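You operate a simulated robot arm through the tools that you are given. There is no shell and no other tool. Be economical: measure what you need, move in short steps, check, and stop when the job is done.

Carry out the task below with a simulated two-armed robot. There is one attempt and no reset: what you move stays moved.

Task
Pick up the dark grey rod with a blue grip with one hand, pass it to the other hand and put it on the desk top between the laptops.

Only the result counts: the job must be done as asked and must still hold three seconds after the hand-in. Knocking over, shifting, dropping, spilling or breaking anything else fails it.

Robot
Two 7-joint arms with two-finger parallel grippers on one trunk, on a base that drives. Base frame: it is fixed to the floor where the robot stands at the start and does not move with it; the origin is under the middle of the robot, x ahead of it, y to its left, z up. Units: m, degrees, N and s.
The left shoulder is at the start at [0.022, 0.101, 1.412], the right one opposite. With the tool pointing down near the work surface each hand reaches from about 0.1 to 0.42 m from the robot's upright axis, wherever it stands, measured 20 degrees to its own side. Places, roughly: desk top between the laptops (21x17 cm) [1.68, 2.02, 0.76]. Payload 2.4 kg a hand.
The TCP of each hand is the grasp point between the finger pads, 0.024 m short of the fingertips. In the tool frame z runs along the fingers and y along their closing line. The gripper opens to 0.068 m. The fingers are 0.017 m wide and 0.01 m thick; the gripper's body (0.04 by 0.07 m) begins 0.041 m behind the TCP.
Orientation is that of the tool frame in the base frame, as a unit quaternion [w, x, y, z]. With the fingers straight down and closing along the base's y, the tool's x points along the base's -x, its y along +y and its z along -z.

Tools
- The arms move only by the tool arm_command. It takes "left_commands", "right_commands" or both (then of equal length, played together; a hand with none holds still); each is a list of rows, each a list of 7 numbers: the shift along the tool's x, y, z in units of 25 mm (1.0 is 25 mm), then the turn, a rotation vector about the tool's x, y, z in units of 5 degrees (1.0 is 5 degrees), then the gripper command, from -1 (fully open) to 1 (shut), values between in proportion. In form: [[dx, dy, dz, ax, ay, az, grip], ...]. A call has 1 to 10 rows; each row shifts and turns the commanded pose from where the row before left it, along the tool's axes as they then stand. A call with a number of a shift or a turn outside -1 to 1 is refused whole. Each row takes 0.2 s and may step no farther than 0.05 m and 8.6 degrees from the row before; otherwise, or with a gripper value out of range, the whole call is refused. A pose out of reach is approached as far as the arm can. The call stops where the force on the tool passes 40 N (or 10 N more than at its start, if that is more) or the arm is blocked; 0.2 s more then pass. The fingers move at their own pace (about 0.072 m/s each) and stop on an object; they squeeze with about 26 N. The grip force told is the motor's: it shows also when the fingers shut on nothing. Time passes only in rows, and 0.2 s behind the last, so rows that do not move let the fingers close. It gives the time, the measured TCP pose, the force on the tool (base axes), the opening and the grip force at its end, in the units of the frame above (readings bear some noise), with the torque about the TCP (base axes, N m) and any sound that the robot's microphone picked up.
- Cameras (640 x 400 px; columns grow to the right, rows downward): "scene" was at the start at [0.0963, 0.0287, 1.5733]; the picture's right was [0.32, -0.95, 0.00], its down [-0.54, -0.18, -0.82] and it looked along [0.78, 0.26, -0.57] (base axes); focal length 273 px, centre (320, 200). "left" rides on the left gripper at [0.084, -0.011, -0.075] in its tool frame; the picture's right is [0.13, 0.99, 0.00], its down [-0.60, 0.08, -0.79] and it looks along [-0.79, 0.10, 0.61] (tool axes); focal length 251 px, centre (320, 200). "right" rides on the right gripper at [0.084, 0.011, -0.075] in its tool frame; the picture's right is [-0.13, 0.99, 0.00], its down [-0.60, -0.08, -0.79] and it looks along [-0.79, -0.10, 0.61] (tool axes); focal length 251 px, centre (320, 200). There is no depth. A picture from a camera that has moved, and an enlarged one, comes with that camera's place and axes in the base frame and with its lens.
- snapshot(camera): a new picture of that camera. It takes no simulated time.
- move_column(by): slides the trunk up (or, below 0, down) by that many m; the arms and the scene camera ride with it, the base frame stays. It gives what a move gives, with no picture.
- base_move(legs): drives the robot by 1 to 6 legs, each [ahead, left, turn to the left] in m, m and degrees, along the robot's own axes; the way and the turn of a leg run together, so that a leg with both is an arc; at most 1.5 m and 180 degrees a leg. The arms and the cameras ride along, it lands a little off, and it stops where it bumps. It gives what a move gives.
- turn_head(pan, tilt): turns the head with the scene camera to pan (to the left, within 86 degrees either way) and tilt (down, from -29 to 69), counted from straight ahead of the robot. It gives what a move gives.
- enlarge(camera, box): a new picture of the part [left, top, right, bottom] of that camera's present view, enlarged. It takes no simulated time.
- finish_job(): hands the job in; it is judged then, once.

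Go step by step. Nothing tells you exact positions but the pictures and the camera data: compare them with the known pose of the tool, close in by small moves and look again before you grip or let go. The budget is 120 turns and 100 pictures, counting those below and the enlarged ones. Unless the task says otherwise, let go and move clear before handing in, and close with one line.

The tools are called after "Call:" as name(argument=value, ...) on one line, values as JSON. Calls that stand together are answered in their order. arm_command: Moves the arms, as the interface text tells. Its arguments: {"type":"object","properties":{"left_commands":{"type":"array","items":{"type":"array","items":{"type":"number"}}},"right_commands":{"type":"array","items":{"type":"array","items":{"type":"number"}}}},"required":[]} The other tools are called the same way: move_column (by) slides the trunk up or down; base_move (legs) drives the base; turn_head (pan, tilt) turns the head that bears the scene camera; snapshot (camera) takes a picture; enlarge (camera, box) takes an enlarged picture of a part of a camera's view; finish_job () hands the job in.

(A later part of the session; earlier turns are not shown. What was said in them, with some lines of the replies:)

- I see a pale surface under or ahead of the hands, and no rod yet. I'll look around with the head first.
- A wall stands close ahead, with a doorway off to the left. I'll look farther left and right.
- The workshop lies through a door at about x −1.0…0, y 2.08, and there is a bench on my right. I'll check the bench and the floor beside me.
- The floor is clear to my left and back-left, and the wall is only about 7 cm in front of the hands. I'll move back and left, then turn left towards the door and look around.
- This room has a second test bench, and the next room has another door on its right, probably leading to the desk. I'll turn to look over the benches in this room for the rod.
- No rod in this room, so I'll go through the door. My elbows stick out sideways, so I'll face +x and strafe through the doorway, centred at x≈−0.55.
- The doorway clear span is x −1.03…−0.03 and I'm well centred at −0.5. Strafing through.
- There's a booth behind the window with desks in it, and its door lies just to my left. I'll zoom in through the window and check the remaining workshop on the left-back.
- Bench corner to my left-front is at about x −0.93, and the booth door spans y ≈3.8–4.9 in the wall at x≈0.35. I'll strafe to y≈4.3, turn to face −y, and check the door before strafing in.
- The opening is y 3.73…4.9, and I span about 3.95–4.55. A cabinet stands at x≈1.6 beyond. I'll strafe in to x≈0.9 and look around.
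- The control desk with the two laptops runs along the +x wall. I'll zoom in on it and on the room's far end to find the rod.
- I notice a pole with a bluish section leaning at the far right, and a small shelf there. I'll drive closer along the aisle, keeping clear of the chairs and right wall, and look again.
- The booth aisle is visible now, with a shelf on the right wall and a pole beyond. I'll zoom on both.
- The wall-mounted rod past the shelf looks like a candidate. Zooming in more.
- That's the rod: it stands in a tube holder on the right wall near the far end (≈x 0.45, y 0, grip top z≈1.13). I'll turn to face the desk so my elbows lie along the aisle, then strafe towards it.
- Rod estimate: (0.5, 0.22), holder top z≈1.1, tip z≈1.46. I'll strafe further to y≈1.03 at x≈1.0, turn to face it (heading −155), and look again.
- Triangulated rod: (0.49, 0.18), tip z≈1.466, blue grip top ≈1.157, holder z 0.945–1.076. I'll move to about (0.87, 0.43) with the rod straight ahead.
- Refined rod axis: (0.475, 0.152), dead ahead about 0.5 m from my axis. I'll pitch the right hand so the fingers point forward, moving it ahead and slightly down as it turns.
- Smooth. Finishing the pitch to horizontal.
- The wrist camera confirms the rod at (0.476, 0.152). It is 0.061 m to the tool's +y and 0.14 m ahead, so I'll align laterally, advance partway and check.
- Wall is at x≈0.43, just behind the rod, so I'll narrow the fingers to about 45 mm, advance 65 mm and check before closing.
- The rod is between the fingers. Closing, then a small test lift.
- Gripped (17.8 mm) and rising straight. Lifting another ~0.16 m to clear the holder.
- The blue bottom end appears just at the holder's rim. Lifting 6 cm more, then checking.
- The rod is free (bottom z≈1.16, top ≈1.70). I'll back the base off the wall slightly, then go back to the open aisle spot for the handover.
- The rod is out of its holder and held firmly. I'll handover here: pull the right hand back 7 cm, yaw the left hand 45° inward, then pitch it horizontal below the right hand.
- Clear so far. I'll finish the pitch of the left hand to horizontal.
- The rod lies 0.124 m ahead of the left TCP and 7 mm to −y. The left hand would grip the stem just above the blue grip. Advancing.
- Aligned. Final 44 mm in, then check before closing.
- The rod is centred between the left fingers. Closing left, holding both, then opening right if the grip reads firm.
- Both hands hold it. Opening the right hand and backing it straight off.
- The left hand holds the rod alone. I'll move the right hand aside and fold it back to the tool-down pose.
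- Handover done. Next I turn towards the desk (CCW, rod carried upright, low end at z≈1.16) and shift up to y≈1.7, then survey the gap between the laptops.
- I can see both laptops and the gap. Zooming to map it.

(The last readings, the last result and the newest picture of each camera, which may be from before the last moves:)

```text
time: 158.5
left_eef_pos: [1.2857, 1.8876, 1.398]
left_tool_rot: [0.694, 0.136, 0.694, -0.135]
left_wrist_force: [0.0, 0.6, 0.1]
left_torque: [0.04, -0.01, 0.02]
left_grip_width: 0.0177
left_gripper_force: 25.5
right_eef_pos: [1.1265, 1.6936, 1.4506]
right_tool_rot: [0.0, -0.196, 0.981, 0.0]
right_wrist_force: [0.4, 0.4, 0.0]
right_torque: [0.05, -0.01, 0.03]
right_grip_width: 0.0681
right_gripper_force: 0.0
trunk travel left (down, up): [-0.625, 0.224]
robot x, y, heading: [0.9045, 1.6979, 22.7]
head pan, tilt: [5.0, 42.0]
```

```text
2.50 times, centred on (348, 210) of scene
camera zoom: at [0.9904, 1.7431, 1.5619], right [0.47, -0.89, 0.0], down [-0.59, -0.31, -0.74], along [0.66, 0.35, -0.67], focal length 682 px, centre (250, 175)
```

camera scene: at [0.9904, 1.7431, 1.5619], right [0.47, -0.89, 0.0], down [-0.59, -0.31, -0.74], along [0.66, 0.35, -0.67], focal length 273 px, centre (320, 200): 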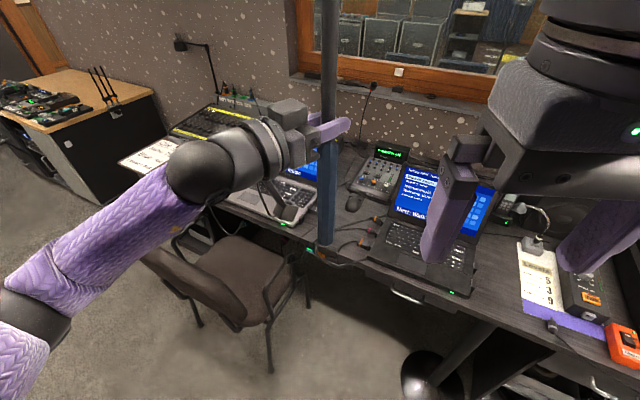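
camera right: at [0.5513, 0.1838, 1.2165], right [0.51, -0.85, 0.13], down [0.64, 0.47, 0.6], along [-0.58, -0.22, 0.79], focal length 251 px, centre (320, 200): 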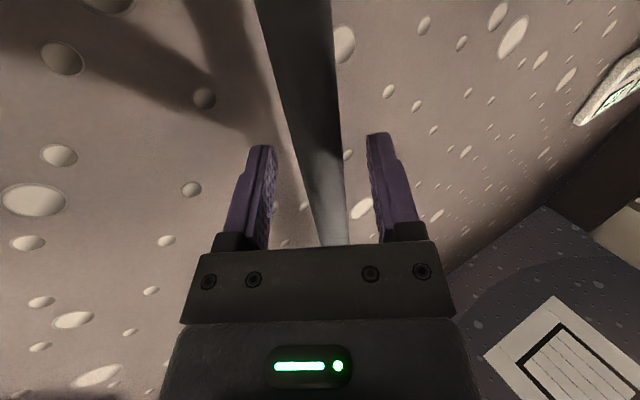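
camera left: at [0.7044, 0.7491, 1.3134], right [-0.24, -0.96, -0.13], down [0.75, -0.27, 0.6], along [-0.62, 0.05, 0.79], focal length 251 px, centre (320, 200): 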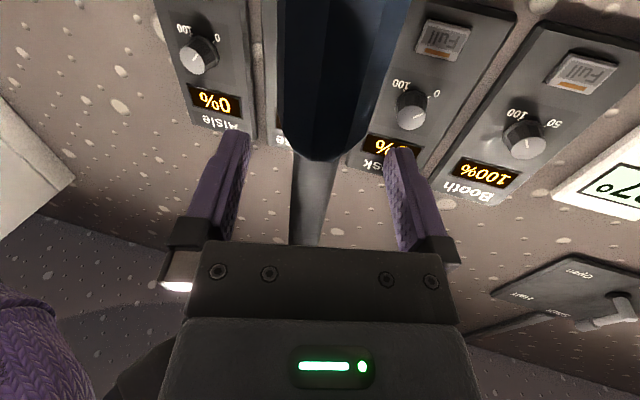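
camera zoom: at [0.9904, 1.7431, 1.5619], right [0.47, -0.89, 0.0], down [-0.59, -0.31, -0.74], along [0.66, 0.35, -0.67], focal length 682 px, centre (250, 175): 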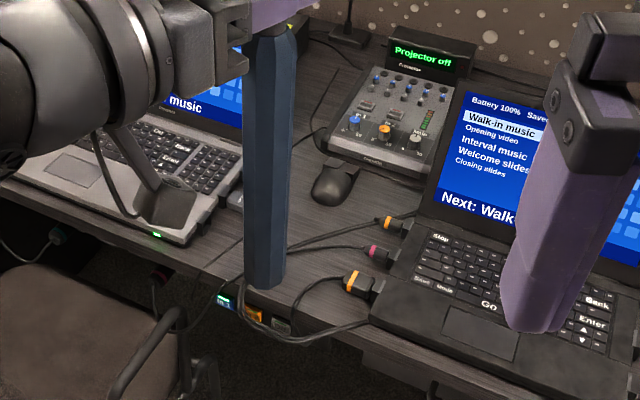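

The gap is y 1.87–2.17, with the mouse at (1.82, 2.015) and plugs on its right side. The rod (0.545 m) fits front-to-back between mouse and left laptop, centred near (1.70, 2.08). I'll pitch the left hand down here in free space so the rod lies level, grip end towards me.

Call:
arm_command(left_commands=[[0, 0, -0.13, 0, 1, 0, 1], [0.011, 0, -0.13, 0, 1, 0, 1], [0.023, 0, -0.128, 0, 1, 0, 1], [0.034, 0, -0.126, 0, 1, 0, 1], [0.044, 0, -0.122, 0, 1, 0, 1], [0.055, 0, -0.118, 0, 1, 0, 1], [0.065, 0, -0.113, 0, 1, 0, 1], [0.075, 0, -0.106, 0, 1, 0, 1], [0.084, 0, -0.1, 0, 1, 0, 1]])

Call:
snapshot(camera="scene")

```text
time: 160.5
left_eef_pos: [1.2597, 1.8981, 1.3977]
left_tool_rot: [0.373, 0.179, 0.907, -0.074]
left_wrist_force: [-0.4, -0.4, 0.7]
left_torque: [-0.03, -0.05, 0.01]
left_grip_width: 0.018
left_gripper_force: 26.2
right_eef_pos: [1.126, 1.6938, 1.4493]
right_tool_rot: [0.001, -0.197, 0.98, 0.001]
right_wrist_force: [1.0, 0.0, -0.3]
right_torque: [0.0, 0.01, 0.0]
right_grip_width: 0.0678
right_gripper_force: 0.0
trunk travel left (down, up): [-0.625, 0.224]
robot x, y, heading: [0.9063, 1.6961, 22.5]
head pan, tilt: [5.0, 42.0]
```

```text
45 pictures are left
camera scene: at [0.9905, 1.743, 1.5619], right [0.47, -0.89, 0.0], down [-0.59, -0.31, -0.74], along [0.66, 0.35, -0.67], focal length 273 px, centre (320, 200)
```

scene: 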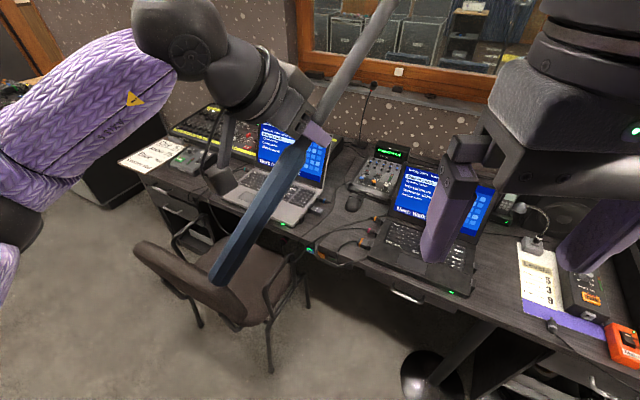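

Rod holds rigidly. Finishing the pitch, then yawing the rod to point along the desk depth.

Call:
arm_command(left_commands=[[0.092, 0, -0.092, 0, 1, 0, 1], [0.1, 0, -0.084, 0, 1, 0, 1], [0.106, 0, -0.075, 0, 1, 0, 1], [0.113, 0, -0.065, 0, 1, 0, 1], [0.118, 0, -0.055, 0, 1, 0, 1], [0.122, 0, -0.044, 0, 1, 0, 1], [0.126, 0, -0.034, 0, 1, 0, 1], [0.128, 0, -0.023, 0, 1, 0, 1], [0.13, 0, -0.011, 0, 1, 0, 1]])

Call:
snapshot(camera="scene")

Call:
turn_head(pan=0, tilt=69)

Call:
snapshot(camera="scene")

```text
time: 162.5
left_eef_pos: [1.2331, 1.9089, 1.3975]
left_tool_rot: [-0.001, 0.192, 0.981, 0.001]
left_wrist_force: [-0.5, -0.1, -2.5]
left_torque: [-0.03, -0.04, -0.01]
left_grip_width: 0.0178
left_gripper_force: 26.1
right_eef_pos: [1.127, 1.693, 1.4495]
right_tool_rot: [-0.001, -0.196, 0.981, -0.001]
right_wrist_force: [-0.7, -0.2, 0.1]
right_torque: [-0.01, 0.0, -0.02]
right_grip_width: 0.0682
right_gripper_force: 0.1
trunk travel left (down, up): [-0.625, 0.224]
robot x, y, heading: [0.9063, 1.6983, 22.9]
head pan, tilt: [5.0, 42.0]
```

```text
44 pictures are left
camera scene: at [0.9906, 1.7429, 1.5619], right [0.47, -0.89, 0.0], down [-0.59, -0.31, -0.74], along [0.66, 0.35, -0.67], focal length 273 px, centre (320, 200)
```

scene: 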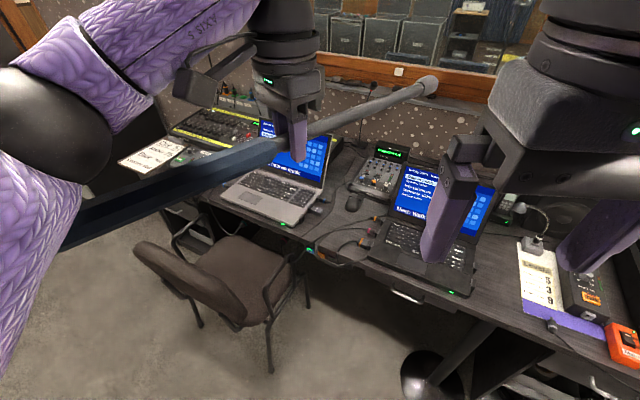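

```text
time: 163.4
left_eef_pos: [1.2319, 1.9097, 1.398]
left_tool_rot: [0.0, 0.193, 0.981, 0.0]
left_wrist_force: [-0.2, 0.0, -1.8]
left_torque: [0.01, -0.05, 0.02]
left_grip_width: 0.0178
left_gripper_force: 25.8
right_eef_pos: [1.1261, 1.6935, 1.4492]
right_tool_rot: [-0.001, -0.197, 0.98, -0.001]
right_wrist_force: [0.3, 0.2, -0.3]
right_torque: [0.01, -0.01, -0.03]
right_grip_width: 0.068
right_gripper_force: 0.0
trunk travel left (down, up): [-0.625, 0.224]
robot x, y, heading: [0.9016, 1.6962, 22.9]
head pan, tilt: [0.0, 68.8]
```

```text
43 pictures are left
camera scene: at [0.968, 1.7259, 1.5288], right [0.39, -0.92, 0.0], down [-0.86, -0.36, -0.36], along [0.33, 0.14, -0.93], focal length 273 px, centre (320, 200)
```

scene: 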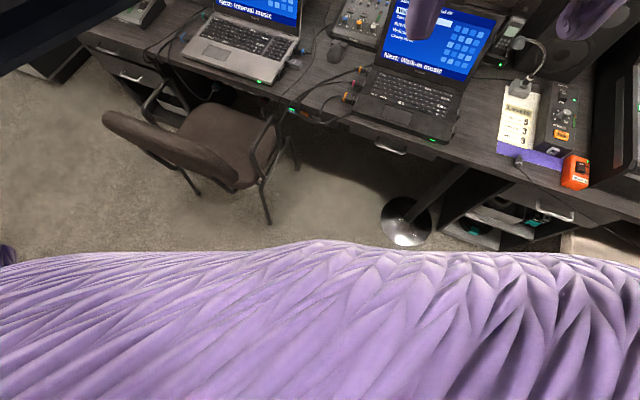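

The rod is level with about 2 N load. Before yawing, I'll check the clearance between the grip end and my left upper arm.

Call:
turn_head(pan=65, tilt=45)

Call:
snapshot(camera="scene")

```text
time: 164.8
left_eef_pos: [1.2319, 1.9091, 1.3987]
left_tool_rot: [0.0, 0.193, 0.981, 0.0]
left_wrist_force: [1.2, 0.2, -3.0]
left_torque: [-0.01, -0.01, 0.04]
left_grip_width: 0.018
left_gripper_force: 26.2
right_eef_pos: [1.126, 1.6936, 1.45]
right_tool_rot: [0.0, -0.197, 0.98, 0.0]
right_wrist_force: [-0.5, -0.1, -0.1]
right_torque: [0.01, 0.02, 0.0]
right_grip_width: 0.068
right_gripper_force: 0.0
trunk travel left (down, up): [-0.625, 0.224]
robot x, y, heading: [0.9073, 1.6986, 22.7]
head pan, tilt: [65.0, 45.0]
```

```text
42 pictures are left
camera scene: at [0.9197, 1.7855, 1.5576], right [1.0, -0.04, 0.0], down [-0.03, -0.71, -0.71], along [0.03, 0.71, -0.71], focal length 273 px, centre (320, 200)
```

scene: 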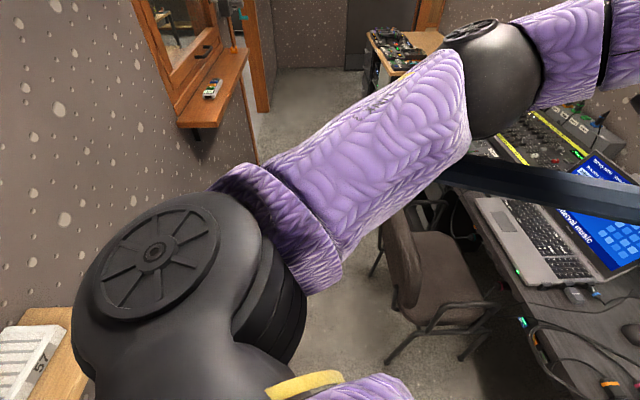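

The rod's grip end sits just beneath the upper arm. I'll lower the hand 15 cm first to clear it, then yaw.

Call:
arm_command(left_commands=[[0, 0, 0.8, 0, 0, 0, 1], [0, 0, 0.8, 0, 0, 0, 1], [0, 0, 0.8, 0, 0, 0, 1], [0, 0, 0.8, 0, 0, 0, 1], [0, 0, 0.8, 0, 0, 0, 1], [0, 0, 0.8, 0, 0, 0, 1], [0, 0, 0.8, 0, 0, 0, 1], [0, 0, 0.8, 0, 0, 0, 1]])

Call:
snapshot(camera="scene")

```text
time: 166.6
left_eef_pos: [1.2321, 1.9093, 1.2384]
left_tool_rot: [0.0, 0.192, 0.981, 0.0]
left_wrist_force: [0.4, 0.6, -1.6]
left_torque: [-0.04, -0.05, -0.03]
left_grip_width: 0.0176
left_gripper_force: 26.0
right_eef_pos: [1.1268, 1.6942, 1.4496]
right_tool_rot: [-0.001, -0.197, 0.98, 0.0]
right_wrist_force: [-0.4, 0.5, 0.1]
right_torque: [0.01, 0.0, 0.02]
right_grip_width: 0.0678
right_gripper_force: 0.0
trunk travel left (down, up): [-0.625, 0.224]
robot x, y, heading: [0.9069, 1.6952, 23.0]
head pan, tilt: [65.0, 45.0]
```

```text
41 pictures are left
camera scene: at [0.9197, 1.7856, 1.5576], right [1.0, -0.04, 0.0], down [-0.03, -0.71, -0.71], along [0.03, 0.71, -0.71], focal length 273 px, centre (320, 200)
```

scene: 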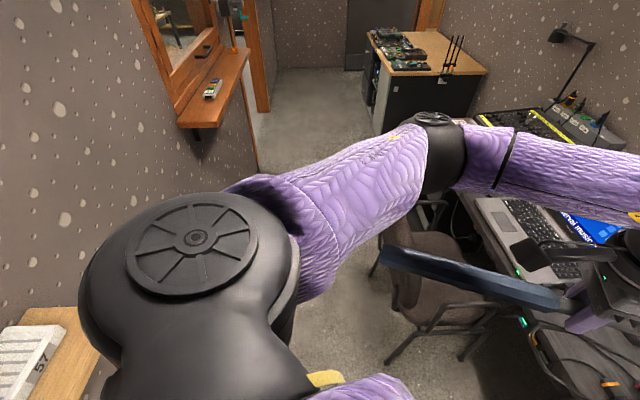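

Plenty of clearance now. Yawing 30° left while shifting 10 cm to the left.

Call:
arm_command(left_commands=[[0.16, 0.68, 0, 0, 0, -1, 1], [0.16, 0.68, 0, 0, 0, -1, 1], [0.16, 0.68, 0, 0, 0, -1, 1], [0.16, 0.68, 0, 0, 0, -1, 1], [0.16, 0.68, 0, 0, 0, -1, 1], [0.16, 0.68, 0, 0, 0, -1, 1]])

Call:
snapshot(camera="scene")

```text
time: 168.0
left_eef_pos: [1.2263, 2.0116, 1.2391]
left_tool_rot: [0.0, -0.069, 0.998, -0.001]
left_wrist_force: [0.2, -0.3, -3.0]
left_torque: [0.02, -0.04, 0.02]
left_grip_width: 0.0178
left_gripper_force: 26.2
right_eef_pos: [1.1246, 1.6942, 1.4488]
right_tool_rot: [0.0, -0.197, 0.98, 0.0]
right_wrist_force: [0.1, 0.6, -1.0]
right_torque: [0.01, -0.01, 0.06]
right_grip_width: 0.0679
right_gripper_force: 0.1
trunk travel left (down, up): [-0.625, 0.224]
robot x, y, heading: [0.9058, 1.699, 22.6]
head pan, tilt: [65.0, 45.0]
```

```text
40 pictures are left
camera scene: at [0.9193, 1.786, 1.5576], right [1.0, -0.04, 0.0], down [-0.03, -0.71, -0.71], along [0.03, 0.71, -0.71], focal length 273 px, centre (320, 200)
```

scene: 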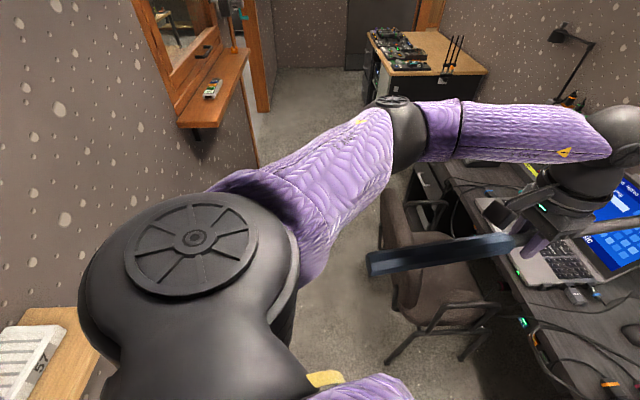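

The rod now points ~8° as wanted. I'd like to stay farther from the desk edge, so I'll test extending the left arm 8 cm forward, and raise the right hand 10 cm out of the way.

Call:
arm_command(left_commands=[[-0.78, 0.2, 0, 0, 0, 0, 1], [-0.78, 0.2, 0, 0, 0, 0, 1], [-0.78, 0.2, 0, 0, 0, 0, 1], [-0.78, 0.2, 0, 0, 0, 0, 1], [0, 0, 0, 0, 0, 0, 1]], right_commands=[[0, 0, -0.8, 0, 0, 0, -1], [0, 0, -0.8, 0, 0, 0, -1], [0, 0, -0.8, 0, 0, 0, -1], [0, 0, -0.8, 0, 0, 0, -1], [0, 0, -0.8, 0, 0, 0, -1]])

Call:
turn_head(pan=0, tilt=50)

Call:
snapshot(camera="scene")

```text
time: 169.2
left_eef_pos: [1.272, 2.0309, 1.2377]
left_tool_rot: [0.0, -0.068, 0.998, 0.0]
left_wrist_force: [-0.5, 0.1, -1.7]
left_torque: [0.04, 0.0, 0.01]
left_grip_width: 0.0176
left_gripper_force: 26.5
left hand out of reach, approached as far as the arm can: row 3, 4
right_eef_pos: [1.1257, 1.694, 1.5506]
right_tool_rot: [0.0, -0.197, 0.98, 0.0]
right_wrist_force: [-0.8, 0.6, 1.0]
right_torque: [0.0, -0.01, 0.02]
right_grip_width: 0.068
right_gripper_force: 0.1
trunk travel left (down, up): [-0.625, 0.224]
robot x, y, heading: [0.9099, 1.6946, 22.8]
head pan, tilt: [65.0, 45.0]
```

```text
time: 170.5
left_eef_pos: [1.2729, 2.0305, 1.2375]
left_tool_rot: [0.0, -0.068, 0.998, 0.0]
left_wrist_force: [0.9, 1.2, -2.1]
left_torque: [-0.02, -0.03, 0.01]
left_grip_width: 0.0178
left_gripper_force: 25.7
right_eef_pos: [1.1275, 1.6937, 1.55]
right_tool_rot: [-0.001, -0.196, 0.981, 0.0]
right_wrist_force: [-0.4, -0.4, 0.6]
right_torque: [-0.01, -0.01, 0.03]
right_grip_width: 0.068
right_gripper_force: 0.1
trunk travel left (down, up): [-0.625, 0.224]
robot x, y, heading: [0.9006, 1.7003, 22.6]
head pan, tilt: [0.0, 50.0]
```

```text
39 pictures are left
camera scene: at [0.9874, 1.7342, 1.5507], right [0.39, -0.92, 0.0], down [-0.71, -0.3, -0.64], along [0.59, 0.25, -0.77], focal length 273 px, centre (320, 200)
```

scene: 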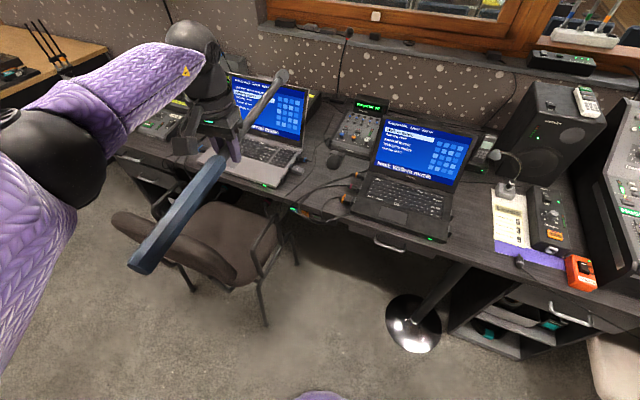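

The arm tops out about 0.49 m from my axis. I'll ease back 2 cm, then drive so the rod ends up over the gap, with my body still short of the desk edge (x≈1.55).

Call:
arm_command(left_commands=[[0.5, 0, 0, 0, 0, 0, 1], [0.5, 0, 0, 0, 0, 0, 1]])

Call:
base_move(legs=[[0.4, -0.05, 0]])

Call:
snapshot(camera="scene")

Call:
snapshot(camera="left")

```text
time: 171.1
left_eef_pos: [1.2469, 2.0287, 1.237]
left_tool_rot: [0.0, -0.068, 0.998, 0.0]
left_wrist_force: [-0.1, 0.2, -2.3]
left_torque: [0.05, -0.01, 0.02]
left_grip_width: 0.018
left_gripper_force: 26.0
right_eef_pos: [1.1258, 1.6936, 1.5501]
right_tool_rot: [0.0, -0.196, 0.981, 0.0]
right_wrist_force: [-0.2, -0.2, -0.8]
right_torque: [0.01, -0.03, -0.01]
right_grip_width: 0.068
right_gripper_force: 0.0
trunk travel left (down, up): [-0.625, 0.224]
robot x, y, heading: [0.9057, 1.7015, 22.7]
head pan, tilt: [0.0, 50.0]
```

```text
time: 173.6
left_eef_pos: [1.6347, 2.1384, 1.2369]
left_tool_rot: [0.0, -0.069, 0.998, 0.0]
left_wrist_force: [0.1, -0.6, -3.4]
left_torque: [-0.03, -0.01, -0.01]
left_grip_width: 0.018
left_gripper_force: 26.2
right_eef_pos: [1.5145, 1.8019, 1.5496]
right_tool_rot: [-0.001, -0.198, 0.98, 0.0]
right_wrist_force: [0.2, 0.3, -0.5]
right_torque: [0.0, 0.02, 0.0]
right_grip_width: 0.068
right_gripper_force: 0.1
trunk travel left (down, up): [-0.625, 0.224]
robot x, y, heading: [1.2893, 1.8066, 22.7]
head pan, tilt: [0.0, 50.0]
```

```text
38 pictures are left
camera scene: at [1.3757, 1.843, 1.5506], right [0.39, -0.92, 0.0], down [-0.71, -0.3, -0.64], along [0.59, 0.25, -0.77], focal length 273 px, centre (320, 200)
```

scene: 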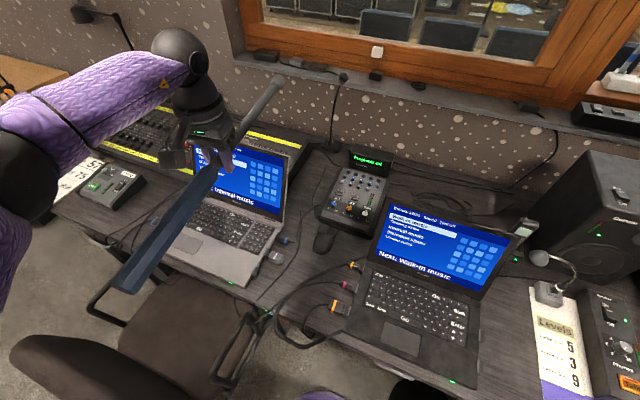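

```text
37 pictures are left
camera left: at [1.5516, 2.1157, 1.3116], right [-0.27, 0.96, 0.0], down [0.59, 0.16, 0.79], along [0.76, 0.21, -0.61], focal length 251 px, centre (320, 200)
```

left: 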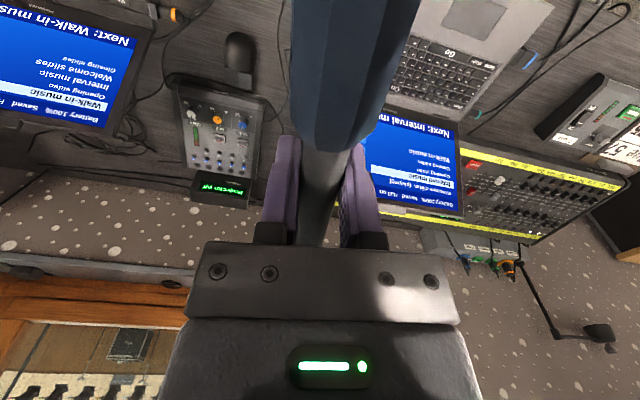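

I'm over the gap now. Let me zoom in to re-map the gap precisely before lowering.

Call:
enlarge(camera="scene", box=[180, 140, 420, 290])

```text
2.67 times, centred on (300, 215) of scene
camera zoom: at [1.3757, 1.843, 1.5506], right [0.39, -0.92, 0.0], down [-0.71, -0.3, -0.64], along [0.59, 0.25, -0.77], focal length 727 px, centre (373, 160)
```

zoom: 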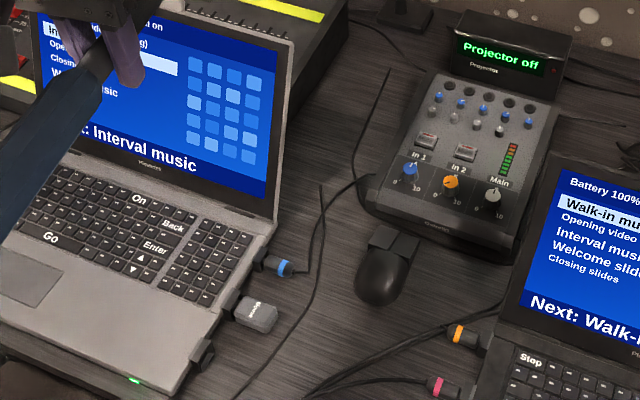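

Mapped: left-laptop dongle tip at (1.70, 2.105), mouse x 1.76–1.87 / y 1.96–2.05, audio box corner (1.90, 2.08). A rod at y≈2.069 through x=1.655 with the present 8° slope passes all of them. I'll shift there and lower the trunk most of the way.

Call:
arm_command(left_commands=[[-0.1, -0.71, 0, 0, 0, 0, 1], [-0.1, -0.71, 0, 0, 0, 0, 1], [-0.1, -0.71, 0, 0, 0, 0, 1], [-0.11, -0.71, 0, 0, 0, 0, 1]])

Call:
move_column(by=-0.3)

Call:
snapshot(camera="scene")

Call:
snapshot(camera="left")

```text
time: 174.6
left_eef_pos: [1.6533, 2.0691, 1.2383]
left_tool_rot: [0.0, -0.07, 0.998, 0.001]
left_wrist_force: [-0.2, -0.2, -2.0]
left_torque: [0.02, 0.0, 0.01]
left_grip_width: 0.0179
left_gripper_force: 25.6
right_eef_pos: [1.5143, 1.8023, 1.5496]
right_tool_rot: [-0.001, -0.198, 0.98, 0.0]
right_wrist_force: [0.5, -0.1, 0.1]
right_torque: [-0.01, 0.01, 0.02]
right_grip_width: 0.068
right_gripper_force: 0.0
trunk travel left (down, up): [-0.625, 0.224]
robot x, y, heading: [1.293, 1.805, 22.8]
head pan, tilt: [0.0, 50.0]
```

```text
time: 177.6
left_eef_pos: [1.6534, 2.0681, 0.9363]
left_tool_rot: [0.0, -0.07, 0.998, 0.0]
left_wrist_force: [0.5, -0.2, -2.3]
left_torque: [0.03, -0.05, -0.02]
left_grip_width: 0.0178
left_gripper_force: 25.8
right_eef_pos: [1.5135, 1.8025, 1.2502]
right_tool_rot: [0.001, -0.199, 0.98, 0.0]
right_wrist_force: [0.0, 0.0, 0.3]
right_torque: [0.04, 0.04, 0.0]
right_grip_width: 0.0681
right_gripper_force: 0.1
trunk travel left (down, up): [-0.325, 0.524]
robot x, y, heading: [1.2931, 1.8045, 22.8]
head pan, tilt: [0.0, 50.0]
```

```text
35 pictures are left
camera scene: at [1.4032, 1.8546, 1.2493], right [0.39, -0.92, 0.0], down [-0.71, -0.3, -0.64], along [0.59, 0.25, -0.77], focal length 273 px, centre (320, 200)
```

scene: 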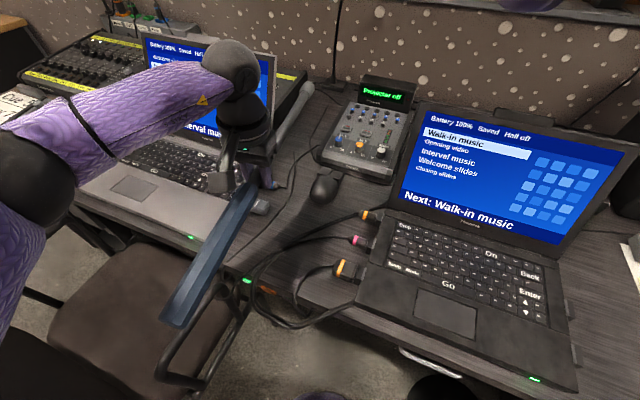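

```text
34 pictures are left
camera left: at [1.5709, 2.0464, 1.012], right [-0.27, 0.96, 0.0], down [0.59, 0.16, 0.79], along [0.76, 0.21, -0.61], focal length 251 px, centre (320, 200)
```

left: 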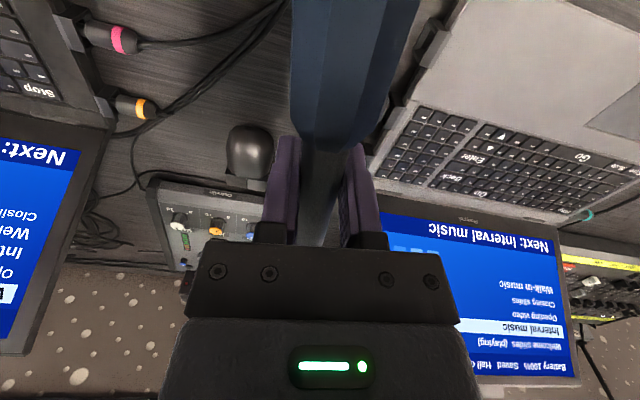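

Clear so far. I'll zoom again to verify the lateral clearances and the desk height before the last 15 cm.

Call:
enlarge(camera="scene", box=[150, 120, 390, 270])

Call:
turn_head(pan=50, tilt=45)

Call:
snapshot(camera="scene")

```text
2.67 times, centred on (270, 195) of scene
camera zoom: at [1.4032, 1.8546, 1.2493], right [0.39, -0.92, 0.0], down [-0.71, -0.3, -0.64], along [0.59, 0.25, -0.77], focal length 727 px, centre (453, 213)
```

zoom: 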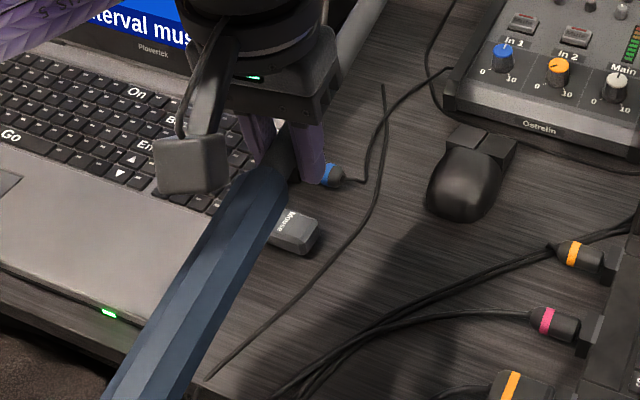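

```text
time: 178.8
left_eef_pos: [1.6534, 2.0691, 0.9368]
left_tool_rot: [0.0, -0.07, 0.998, 0.0]
left_wrist_force: [0.2, -0.5, -2.0]
left_torque: [-0.01, -0.06, -0.01]
left_grip_width: 0.0177
left_gripper_force: 26.0
right_eef_pos: [1.5139, 1.8024, 1.25]
right_tool_rot: [0.0, -0.198, 0.98, 0.0]
right_wrist_force: [-0.8, -0.6, 0.7]
right_torque: [0.0, -0.03, -0.03]
right_grip_width: 0.068
right_gripper_force: 0.0
trunk travel left (down, up): [-0.325, 0.524]
robot x, y, heading: [1.2948, 1.8053, 22.8]
head pan, tilt: [50.0, 45.0]
```

```text
32 pictures are left
camera scene: at [1.3564, 1.9024, 1.2561], right [0.96, -0.29, 0.0], down [-0.21, -0.68, -0.71], along [0.21, 0.68, -0.71], focal length 273 px, centre (320, 200)
```

scene: 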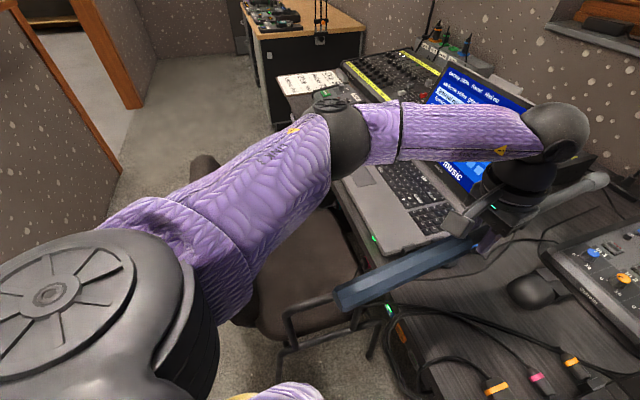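

Clearances confirmed. I'll shift 12 mm away from the dongle and lower the trunk another 10 cm, then look again.

Call:
arm_command(left_commands=[[0, -0.48, 0, 0, 0, 0, 1]])

Call:
move_column(by=-0.105)

Call:
snapshot(camera="scene")

Call:
snapshot(camera="left")

```text
time: 179.2
left_eef_pos: [1.6562, 2.0553, 0.936]
left_tool_rot: [0.0, -0.07, 0.998, 0.0]
left_wrist_force: [-0.2, 0.5, -3.6]
left_torque: [-0.01, -0.02, 0.05]
left_grip_width: 0.0177
left_gripper_force: 25.4
right_eef_pos: [1.5136, 1.8019, 1.249]
right_tool_rot: [0.0, -0.198, 0.98, 0.0]
right_wrist_force: [0.0, -0.1, -0.7]
right_torque: [-0.01, 0.03, 0.02]
right_grip_width: 0.0677
right_gripper_force: 0.0
trunk travel left (down, up): [-0.325, 0.524]
robot x, y, heading: [1.2905, 1.8072, 23.0]
head pan, tilt: [50.0, 45.0]
```

```text
time: 180.6
left_eef_pos: [1.6553, 2.0566, 0.832]
left_tool_rot: [0.0, -0.07, 0.998, 0.0]
left_wrist_force: [0.3, 0.0, -2.7]
left_torque: [0.02, -0.03, 0.0]
left_grip_width: 0.0179
left_gripper_force: 25.9
right_eef_pos: [1.5145, 1.8017, 1.1447]
right_tool_rot: [-0.001, -0.198, 0.98, 0.0]
right_wrist_force: [0.5, 0.1, -0.2]
right_torque: [0.04, 0.0, 0.0]
right_grip_width: 0.068
right_gripper_force: 0.0
trunk travel left (down, up): [-0.22, 0.63]
robot x, y, heading: [1.2931, 1.8056, 22.8]
head pan, tilt: [50.0, 45.0]
```

```text
31 pictures are left
camera scene: at [1.3775, 1.9114, 1.1497], right [0.96, -0.29, 0.0], down [-0.21, -0.68, -0.71], along [0.21, 0.68, -0.71], focal length 273 px, centre (320, 200)
```

scene: 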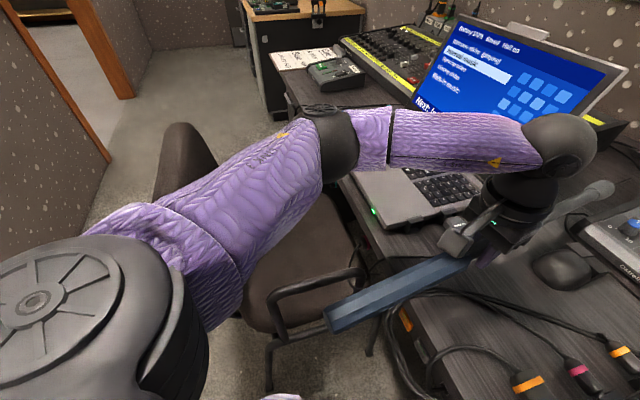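

```text
30 pictures are left
camera left: at [1.5725, 2.0344, 0.9071], right [-0.27, 0.96, 0.0], down [0.59, 0.16, 0.79], along [0.77, 0.21, -0.61], focal length 251 px, centre (320, 200)
```

left: 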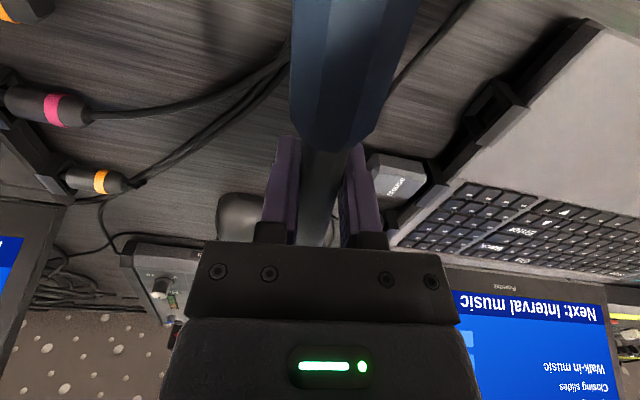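

All clear. Lowering gently by 35 mm with the arm.

Call:
arm_command(left_commands=[[0, 0, 0.3, 0, 0, 0, 1], [0, 0, 0.3, 0, 0, 0, 1], [0, 0, 0.3, 0, 0, 0, 1], [0, 0, 0.25, 0, 0, 0, 1], [0, 0, 0.25, 0, 0, 0, 1]])

Call:
snapshot(camera="scene")

Call:
snapshot(camera="left")

```text
time: 181.8
left_eef_pos: [1.6555, 2.0564, 0.7958]
left_tool_rot: [0.001, -0.069, 0.998, 0.0]
left_wrist_force: [-0.2, 0.0, -2.8]
left_torque: [0.01, -0.01, 0.01]
left_grip_width: 0.0181
left_gripper_force: 26.3
right_eef_pos: [1.5132, 1.8022, 1.1448]
right_tool_rot: [-0.001, -0.198, 0.98, 0.001]
right_wrist_force: [-0.4, 0.2, -0.1]
right_torque: [0.0, 0.01, 0.03]
right_grip_width: 0.0682
right_gripper_force: 0.1
trunk travel left (down, up): [-0.22, 0.63]
robot x, y, heading: [1.2961, 1.8046, 23.0]
head pan, tilt: [50.0, 45.0]
```

```text
29 pictures are left
camera scene: at [1.3777, 1.9115, 1.1496], right [0.96, -0.29, 0.0], down [-0.21, -0.68, -0.71], along [0.21, 0.68, -0.71], focal length 273 px, centre (320, 200)
```

scene: 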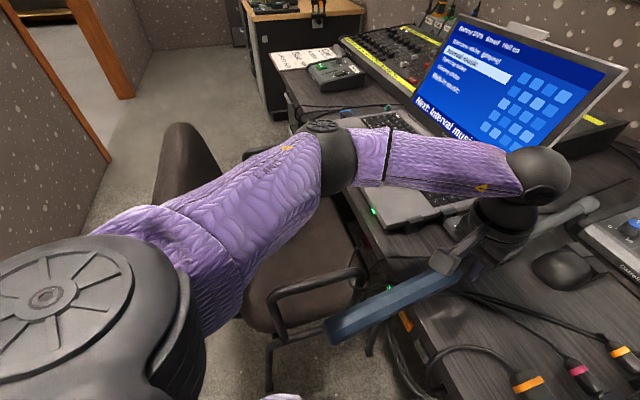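

```text
28 pictures are left
camera left: at [1.573, 2.0344, 0.8709], right [-0.27, 0.96, 0.0], down [0.59, 0.16, 0.79], along [0.76, 0.21, -0.61], focal length 251 px, centre (320, 200)
```

left: 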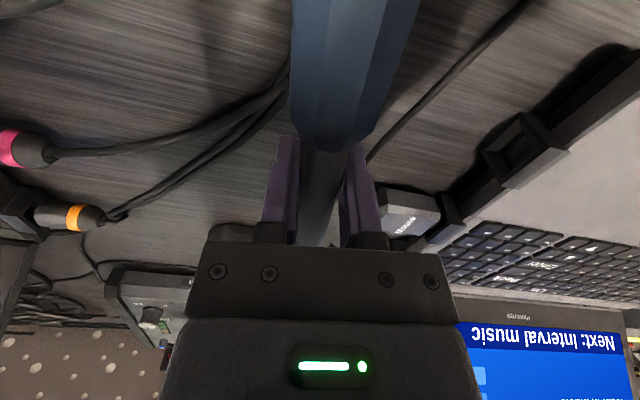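

No contact yet at TCP z 0.796. Creeping down in 2.5 mm steps.

Call:
arm_command(left_commands=[[0, 0, 0.1, 0, 0, 0, 1], [0, 0, 0.1, 0, 0, 0, 1], [0, 0, 0.1, 0, 0, 0, 1]])

Call:
enlarge(camera="scene", box=[300, 180, 640, 390])

```text
time: 182.6
left_eef_pos: [1.6551, 2.0571, 0.789]
left_tool_rot: [-0.001, -0.07, 0.998, 0.001]
left_wrist_force: [0.2, 0.0, -2.9]
left_torque: [-0.02, -0.04, -0.02]
left_grip_width: 0.0179
left_gripper_force: 25.9
right_eef_pos: [1.5127, 1.8029, 1.145]
right_tool_rot: [-0.001, -0.199, 0.98, 0.0]
right_wrist_force: [0.1, 0.8, 0.1]
right_torque: [-0.01, -0.01, -0.01]
right_grip_width: 0.0677
right_gripper_force: 0.2
trunk travel left (down, up): [-0.22, 0.63]
robot x, y, heading: [1.2879, 1.8062, 22.8]
head pan, tilt: [50.0, 45.0]
```

```text
1.88 times, centred on (470, 285) of scene
camera zoom: at [1.3777, 1.9115, 1.1496], right [0.96, -0.29, 0.0], down [-0.21, -0.68, -0.71], along [0.21, 0.68, -0.71], focal length 513 px, centre (38, 40)
```

zoom: 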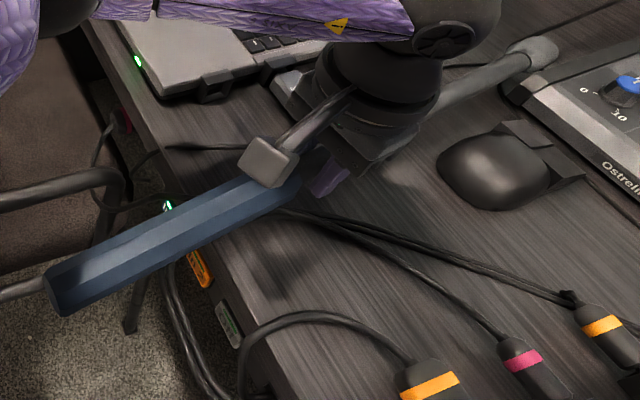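

Very near now. Two more 2.5 mm steps to feel for contact.

Call:
arm_command(left_commands=[[0, 0, 0.1, 0, 0, 0, 1], [0, 0, 0.1, 0, 0, 0, 1]])

```text
time: 183.2
left_eef_pos: [1.6556, 2.0567, 0.785]
left_tool_rot: [0.0, -0.07, 0.998, -0.001]
left_wrist_force: [0.6, 0.2, -2.1]
left_torque: [0.04, -0.05, -0.02]
left_grip_width: 0.018
left_gripper_force: 26.0
right_eef_pos: [1.5144, 1.8027, 1.1456]
right_tool_rot: [0.0, -0.198, 0.98, -0.001]
right_wrist_force: [-0.3, 0.0, -0.4]
right_torque: [0.01, -0.01, -0.01]
right_grip_width: 0.0679
right_gripper_force: 0.1
trunk travel left (down, up): [-0.22, 0.63]
robot x, y, heading: [1.2958, 1.8068, 23.0]
head pan, tilt: [50.0, 45.0]
```

Still no contact. One more pair of small steps.

Call:
arm_command(left_commands=[[0, 0, 0.1, 0, 0, 0, 1], [0, 0, 0.1, 0, 0, 0, 1]])

Call:
snapshot(camera="left")

```text
time: 183.8
left_eef_pos: [1.6559, 2.057, 0.7798]
left_tool_rot: [0.0, -0.069, 0.998, 0.0]
left_wrist_force: [-0.6, 0.9, -1.8]
left_torque: [-0.01, -0.02, 0.05]
left_grip_width: 0.0179
left_gripper_force: 25.8
right_eef_pos: [1.5145, 1.8033, 1.1446]
right_tool_rot: [-0.001, -0.198, 0.98, 0.0]
right_wrist_force: [-0.7, 0.1, -0.2]
right_torque: [0.02, 0.02, 0.01]
right_grip_width: 0.0678
right_gripper_force: 0.2
trunk travel left (down, up): [-0.22, 0.63]
robot x, y, heading: [1.2943, 1.8039, 22.9]
head pan, tilt: [50.0, 45.0]
```

```text
26 pictures are left
camera left: at [1.5734, 2.0346, 0.8552], right [-0.27, 0.96, 0.0], down [0.59, 0.16, 0.79], along [0.76, 0.21, -0.61], focal length 251 px, centre (320, 200)
```

left: 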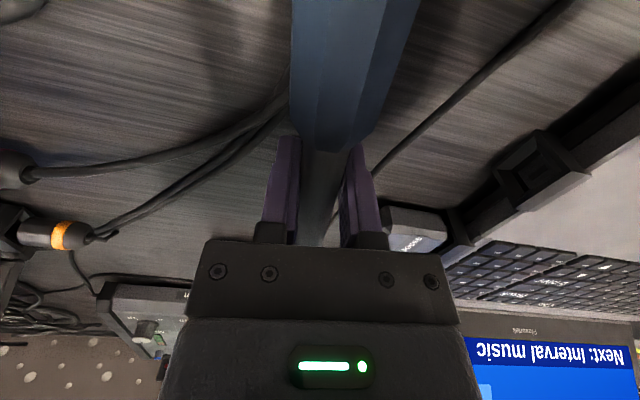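

No contact yet, so the desk is slightly lower than 0.76. Continuing down.

Call:
arm_command(left_commands=[[0, 0, 0.1, 0, 0, 0, 1], [0, 0, 0.1, 0, 0, 0, 1]])

Call:
arm_command(left_commands=[[0, 0, 0.1, 0, 0, 0, 1]])

```text
time: 184.4
left_eef_pos: [1.6542, 2.0553, 0.7752]
left_tool_rot: [0.0, -0.068, 0.998, 0.001]
left_wrist_force: [0.6, 0.1, -2.1]
left_torque: [-0.01, -0.02, -0.01]
left_grip_width: 0.018
left_gripper_force: 25.6
right_eef_pos: [1.5142, 1.8018, 1.1446]
right_tool_rot: [-0.001, -0.198, 0.98, -0.001]
right_wrist_force: [0.0, 1.1, -0.1]
right_torque: [0.02, 0.0, -0.02]
right_grip_width: 0.0681
right_gripper_force: 0.1
trunk travel left (down, up): [-0.22, 0.63]
robot x, y, heading: [1.2924, 1.808, 22.9]
head pan, tilt: [50.0, 45.0]
```

```text
time: 184.8
left_eef_pos: [1.6549, 2.0559, 0.7741]
left_tool_rot: [0.002, -0.068, 0.998, 0.0]
left_wrist_force: [0.8, 0.7, 13.5]
left_torque: [0.05, 0.07, -0.21]
left_grip_width: 0.018
left_gripper_force: 25.9
right_eef_pos: [1.5133, 1.8023, 1.1454]
right_tool_rot: [0.0, -0.198, 0.98, 0.0]
right_wrist_force: [-0.6, 0.9, -0.3]
right_torque: [-0.02, 0.0, 0.0]
right_grip_width: 0.0678
right_gripper_force: 0.0
trunk travel left (down, up): [-0.22, 0.63]
robot x, y, heading: [1.2885, 1.8059, 22.8]
head pan, tilt: [50.0, 45.0]
```

Contact: the fingertips are on the desk (z≈0.75). Easing up 1.5 mm and opening gently to ~30 mm.

Call:
arm_command(left_commands=[[0, 0, -0.06, 0, 0, 0, 1], [0, 0, 0, 0, 0, 0, 0.4], [0, 0, 0, 0, 0, 0, 0.25], [0, 0, 0, 0, 0, 0, 0.1], [0, 0, 0, 0, 0, 0, 0.1], [0, 0, 0, 0, 0, 0, 0.1]])

Call:
snapshot(camera="left")

Call:
enlarge(camera="scene", box=[300, 180, 640, 390])

```text
time: 186.2
left_eef_pos: [1.6549, 2.0581, 0.7743]
left_tool_rot: [0.001, -0.069, 0.998, 0.0]
left_wrist_force: [0.4, 6.3, 11.0]
left_torque: [0.06, 0.06, 0.13]
left_grip_width: 0.0271
left_gripper_force: 0.0
right_eef_pos: [1.5124, 1.8032, 1.1443]
right_tool_rot: [0.0, -0.199, 0.98, -0.001]
right_wrist_force: [-0.1, 0.6, 0.4]
right_torque: [0.03, 0.04, -0.02]
right_grip_width: 0.0679
right_gripper_force: 0.0
trunk travel left (down, up): [-0.22, 0.63]
robot x, y, heading: [1.2926, 1.8045, 23.2]
head pan, tilt: [50.0, 45.0]
```

```text
25 pictures are left
camera left: at [1.5718, 2.0353, 0.8489], right [-0.27, 0.96, 0.0], down [0.59, 0.16, 0.79], along [0.76, 0.21, -0.61], focal length 251 px, centre (320, 200)
```

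left: 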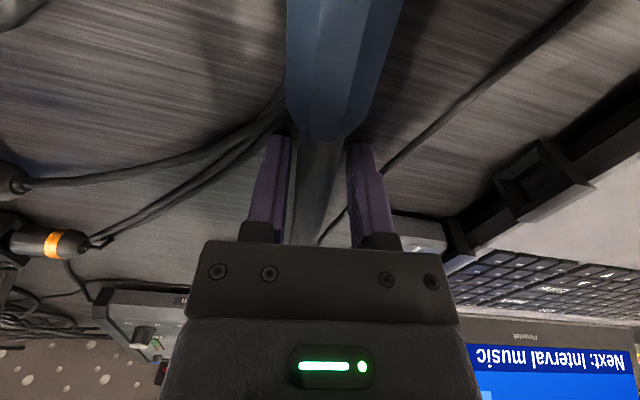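

```text
1.88 times, centred on (470, 285) of scene
camera zoom: at [1.3769, 1.9118, 1.1497], right [0.96, -0.29, 0.0], down [-0.21, -0.68, -0.71], along [0.21, 0.68, -0.71], focal length 513 px, centre (38, 40)
```

zoom: 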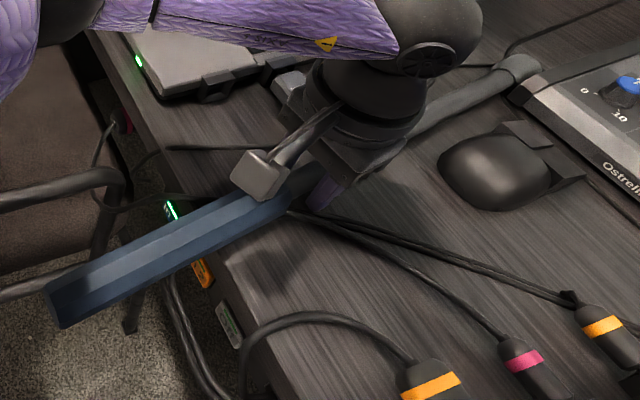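

Released; the rod lies on the desk. Lifting straight up slowly.

Call:
arm_command(left_commands=[[0, 0, -0.1, 0, 0, 0, 0.1], [0, 0, -0.2, 0, 0, 0, 0.1], [0, 0, -0.3, 0, 0, 0, 0.1], [0, 0, -0.5, 0, 0, 0, 0.1], [0, 0, -0.6, 0, 0, 0, 0.1]])

Call:
snapshot(camera="left")

Call:
snapshot(camera="scene")

```text
time: 187.4
left_eef_pos: [1.6545, 2.0558, 0.8167]
left_tool_rot: [0.0, -0.07, 0.998, 0.0]
left_wrist_force: [0.3, 0.8, 0.4]
left_torque: [0.02, -0.04, 0.02]
left_grip_width: 0.0306
left_gripper_force: 0.1
right_eef_pos: [1.5136, 1.8025, 1.1459]
right_tool_rot: [0.0, -0.198, 0.98, 0.0]
right_wrist_force: [0.2, -0.2, 0.2]
right_torque: [0.01, -0.01, 0.0]
right_grip_width: 0.068
right_gripper_force: 0.1
trunk travel left (down, up): [-0.22, 0.63]
robot x, y, heading: [1.2931, 1.8102, 23.1]
head pan, tilt: [50.0, 45.0]
```

```text
23 pictures are left
camera left: at [1.5723, 2.0338, 0.8911], right [-0.27, 0.96, 0.0], down [0.59, 0.16, 0.79], along [0.76, 0.21, -0.61], focal length 251 px, centre (320, 200)
```

left: 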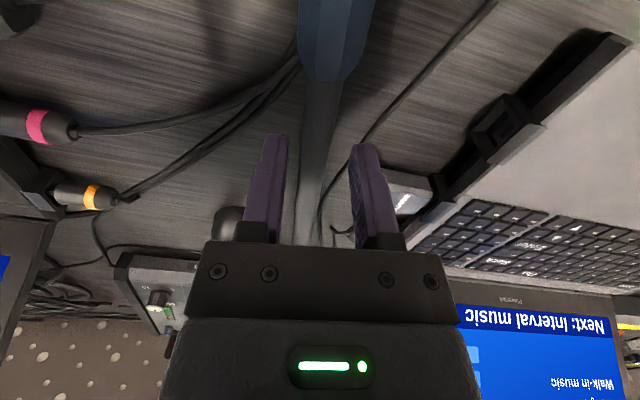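

```text
22 pictures are left
camera scene: at [1.3776, 1.9113, 1.1497], right [0.96, -0.29, 0.0], down [-0.21, -0.68, -0.71], along [0.21, 0.68, -0.71], focal length 273 px, centre (320, 200)
```

scene: 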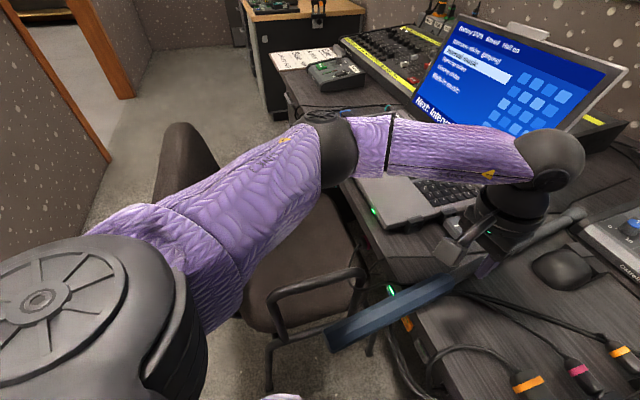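

The rod stayed put. Raising clear with the trunk and checking from above.

Call:
move_column(by=0.3)

Call:
turn_head(pan=10, tilt=55)

Call:
snapshot(camera="scene")

Call:
snapshot(camera="left")

```text
time: 190.4
left_eef_pos: [1.6555, 2.0556, 1.1149]
left_tool_rot: [0.0, -0.069, 0.998, 0.001]
left_wrist_force: [1.1, -1.2, -0.4]
left_torque: [0.01, 0.0, 0.01]
left_grip_width: 0.0309
left_gripper_force: 0.0
right_eef_pos: [1.5154, 1.802, 1.4444]
right_tool_rot: [-0.001, -0.199, 0.98, 0.0]
right_wrist_force: [-0.5, 0.1, 0.7]
right_torque: [0.04, 0.01, -0.02]
right_grip_width: 0.068
right_gripper_force: 0.0
trunk travel left (down, up): [-0.52, 0.329]
robot x, y, heading: [1.2939, 1.8038, 23.2]
head pan, tilt: [50.0, 45.0]
```

```text
time: 191.5
left_eef_pos: [1.6557, 2.0562, 1.1166]
left_tool_rot: [0.0, -0.07, 0.998, 0.0]
left_wrist_force: [0.1, -0.9, 0.0]
left_torque: [-0.04, 0.01, 0.02]
left_grip_width: 0.0307
left_gripper_force: 0.0
right_eef_pos: [1.5152, 1.8031, 1.4448]
right_tool_rot: [0.0, -0.199, 0.98, 0.001]
right_wrist_force: [0.3, 0.2, -0.3]
right_torque: [0.02, 0.01, -0.01]
right_grip_width: 0.0682
right_gripper_force: 0.0
trunk travel left (down, up): [-0.52, 0.329]
robot x, y, heading: [1.2932, 1.8081, 23.1]
head pan, tilt: [10.0, 55.0]
```

```text
21 pictures are left
camera scene: at [1.3696, 1.8541, 1.439], right [0.54, -0.84, 0.0], down [-0.69, -0.45, -0.57], along [0.48, 0.31, -0.82], focal length 273 px, centre (320, 200)
```

scene: 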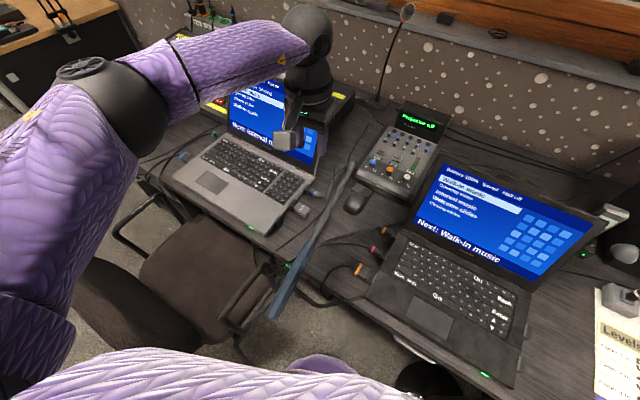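

```text
20 pictures are left
camera left: at [1.5726, 2.0344, 1.191], right [-0.27, 0.96, 0.0], down [0.59, 0.16, 0.79], along [0.76, 0.21, -0.61], focal length 251 px, centre (320, 200)
```

left: 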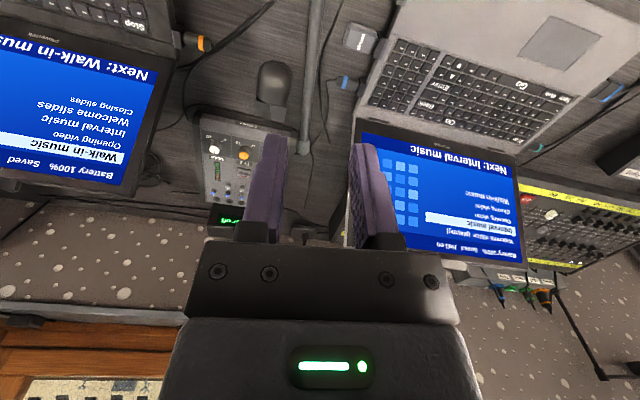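

The rod rests between the laptops, running from (1.42, 2.02) to (1.95, 2.11) and centred at about (1.68, 2.06). I'll do one last close check.

Call:
enlarge(camera="scene", box=[230, 140, 430, 330])

```text
2.11 times, centred on (330, 235) of scene
camera zoom: at [1.3696, 1.8541, 1.439], right [0.54, -0.84, 0.0], down [-0.69, -0.45, -0.57], along [0.48, 0.31, -0.82], focal length 574 px, centre (299, 126)
```

zoom: 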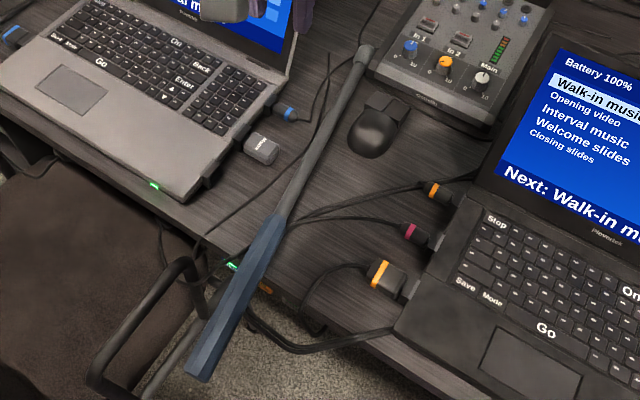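

The rod lies still on the desk between the laptops, touching nothing but the thin cables under it, and both hands are clear. Handing in.

Call:
finish_job()

```text
The job is handed in.
```

I picked up the rod with the right hand, passed it to the left, and laid it on the desk top between the two laptops. It sits front to back, with the blue grip end overhanging the desk edge by about 13 cm because the rod is longer than the gap. I saw nothing else moved or knocked over.
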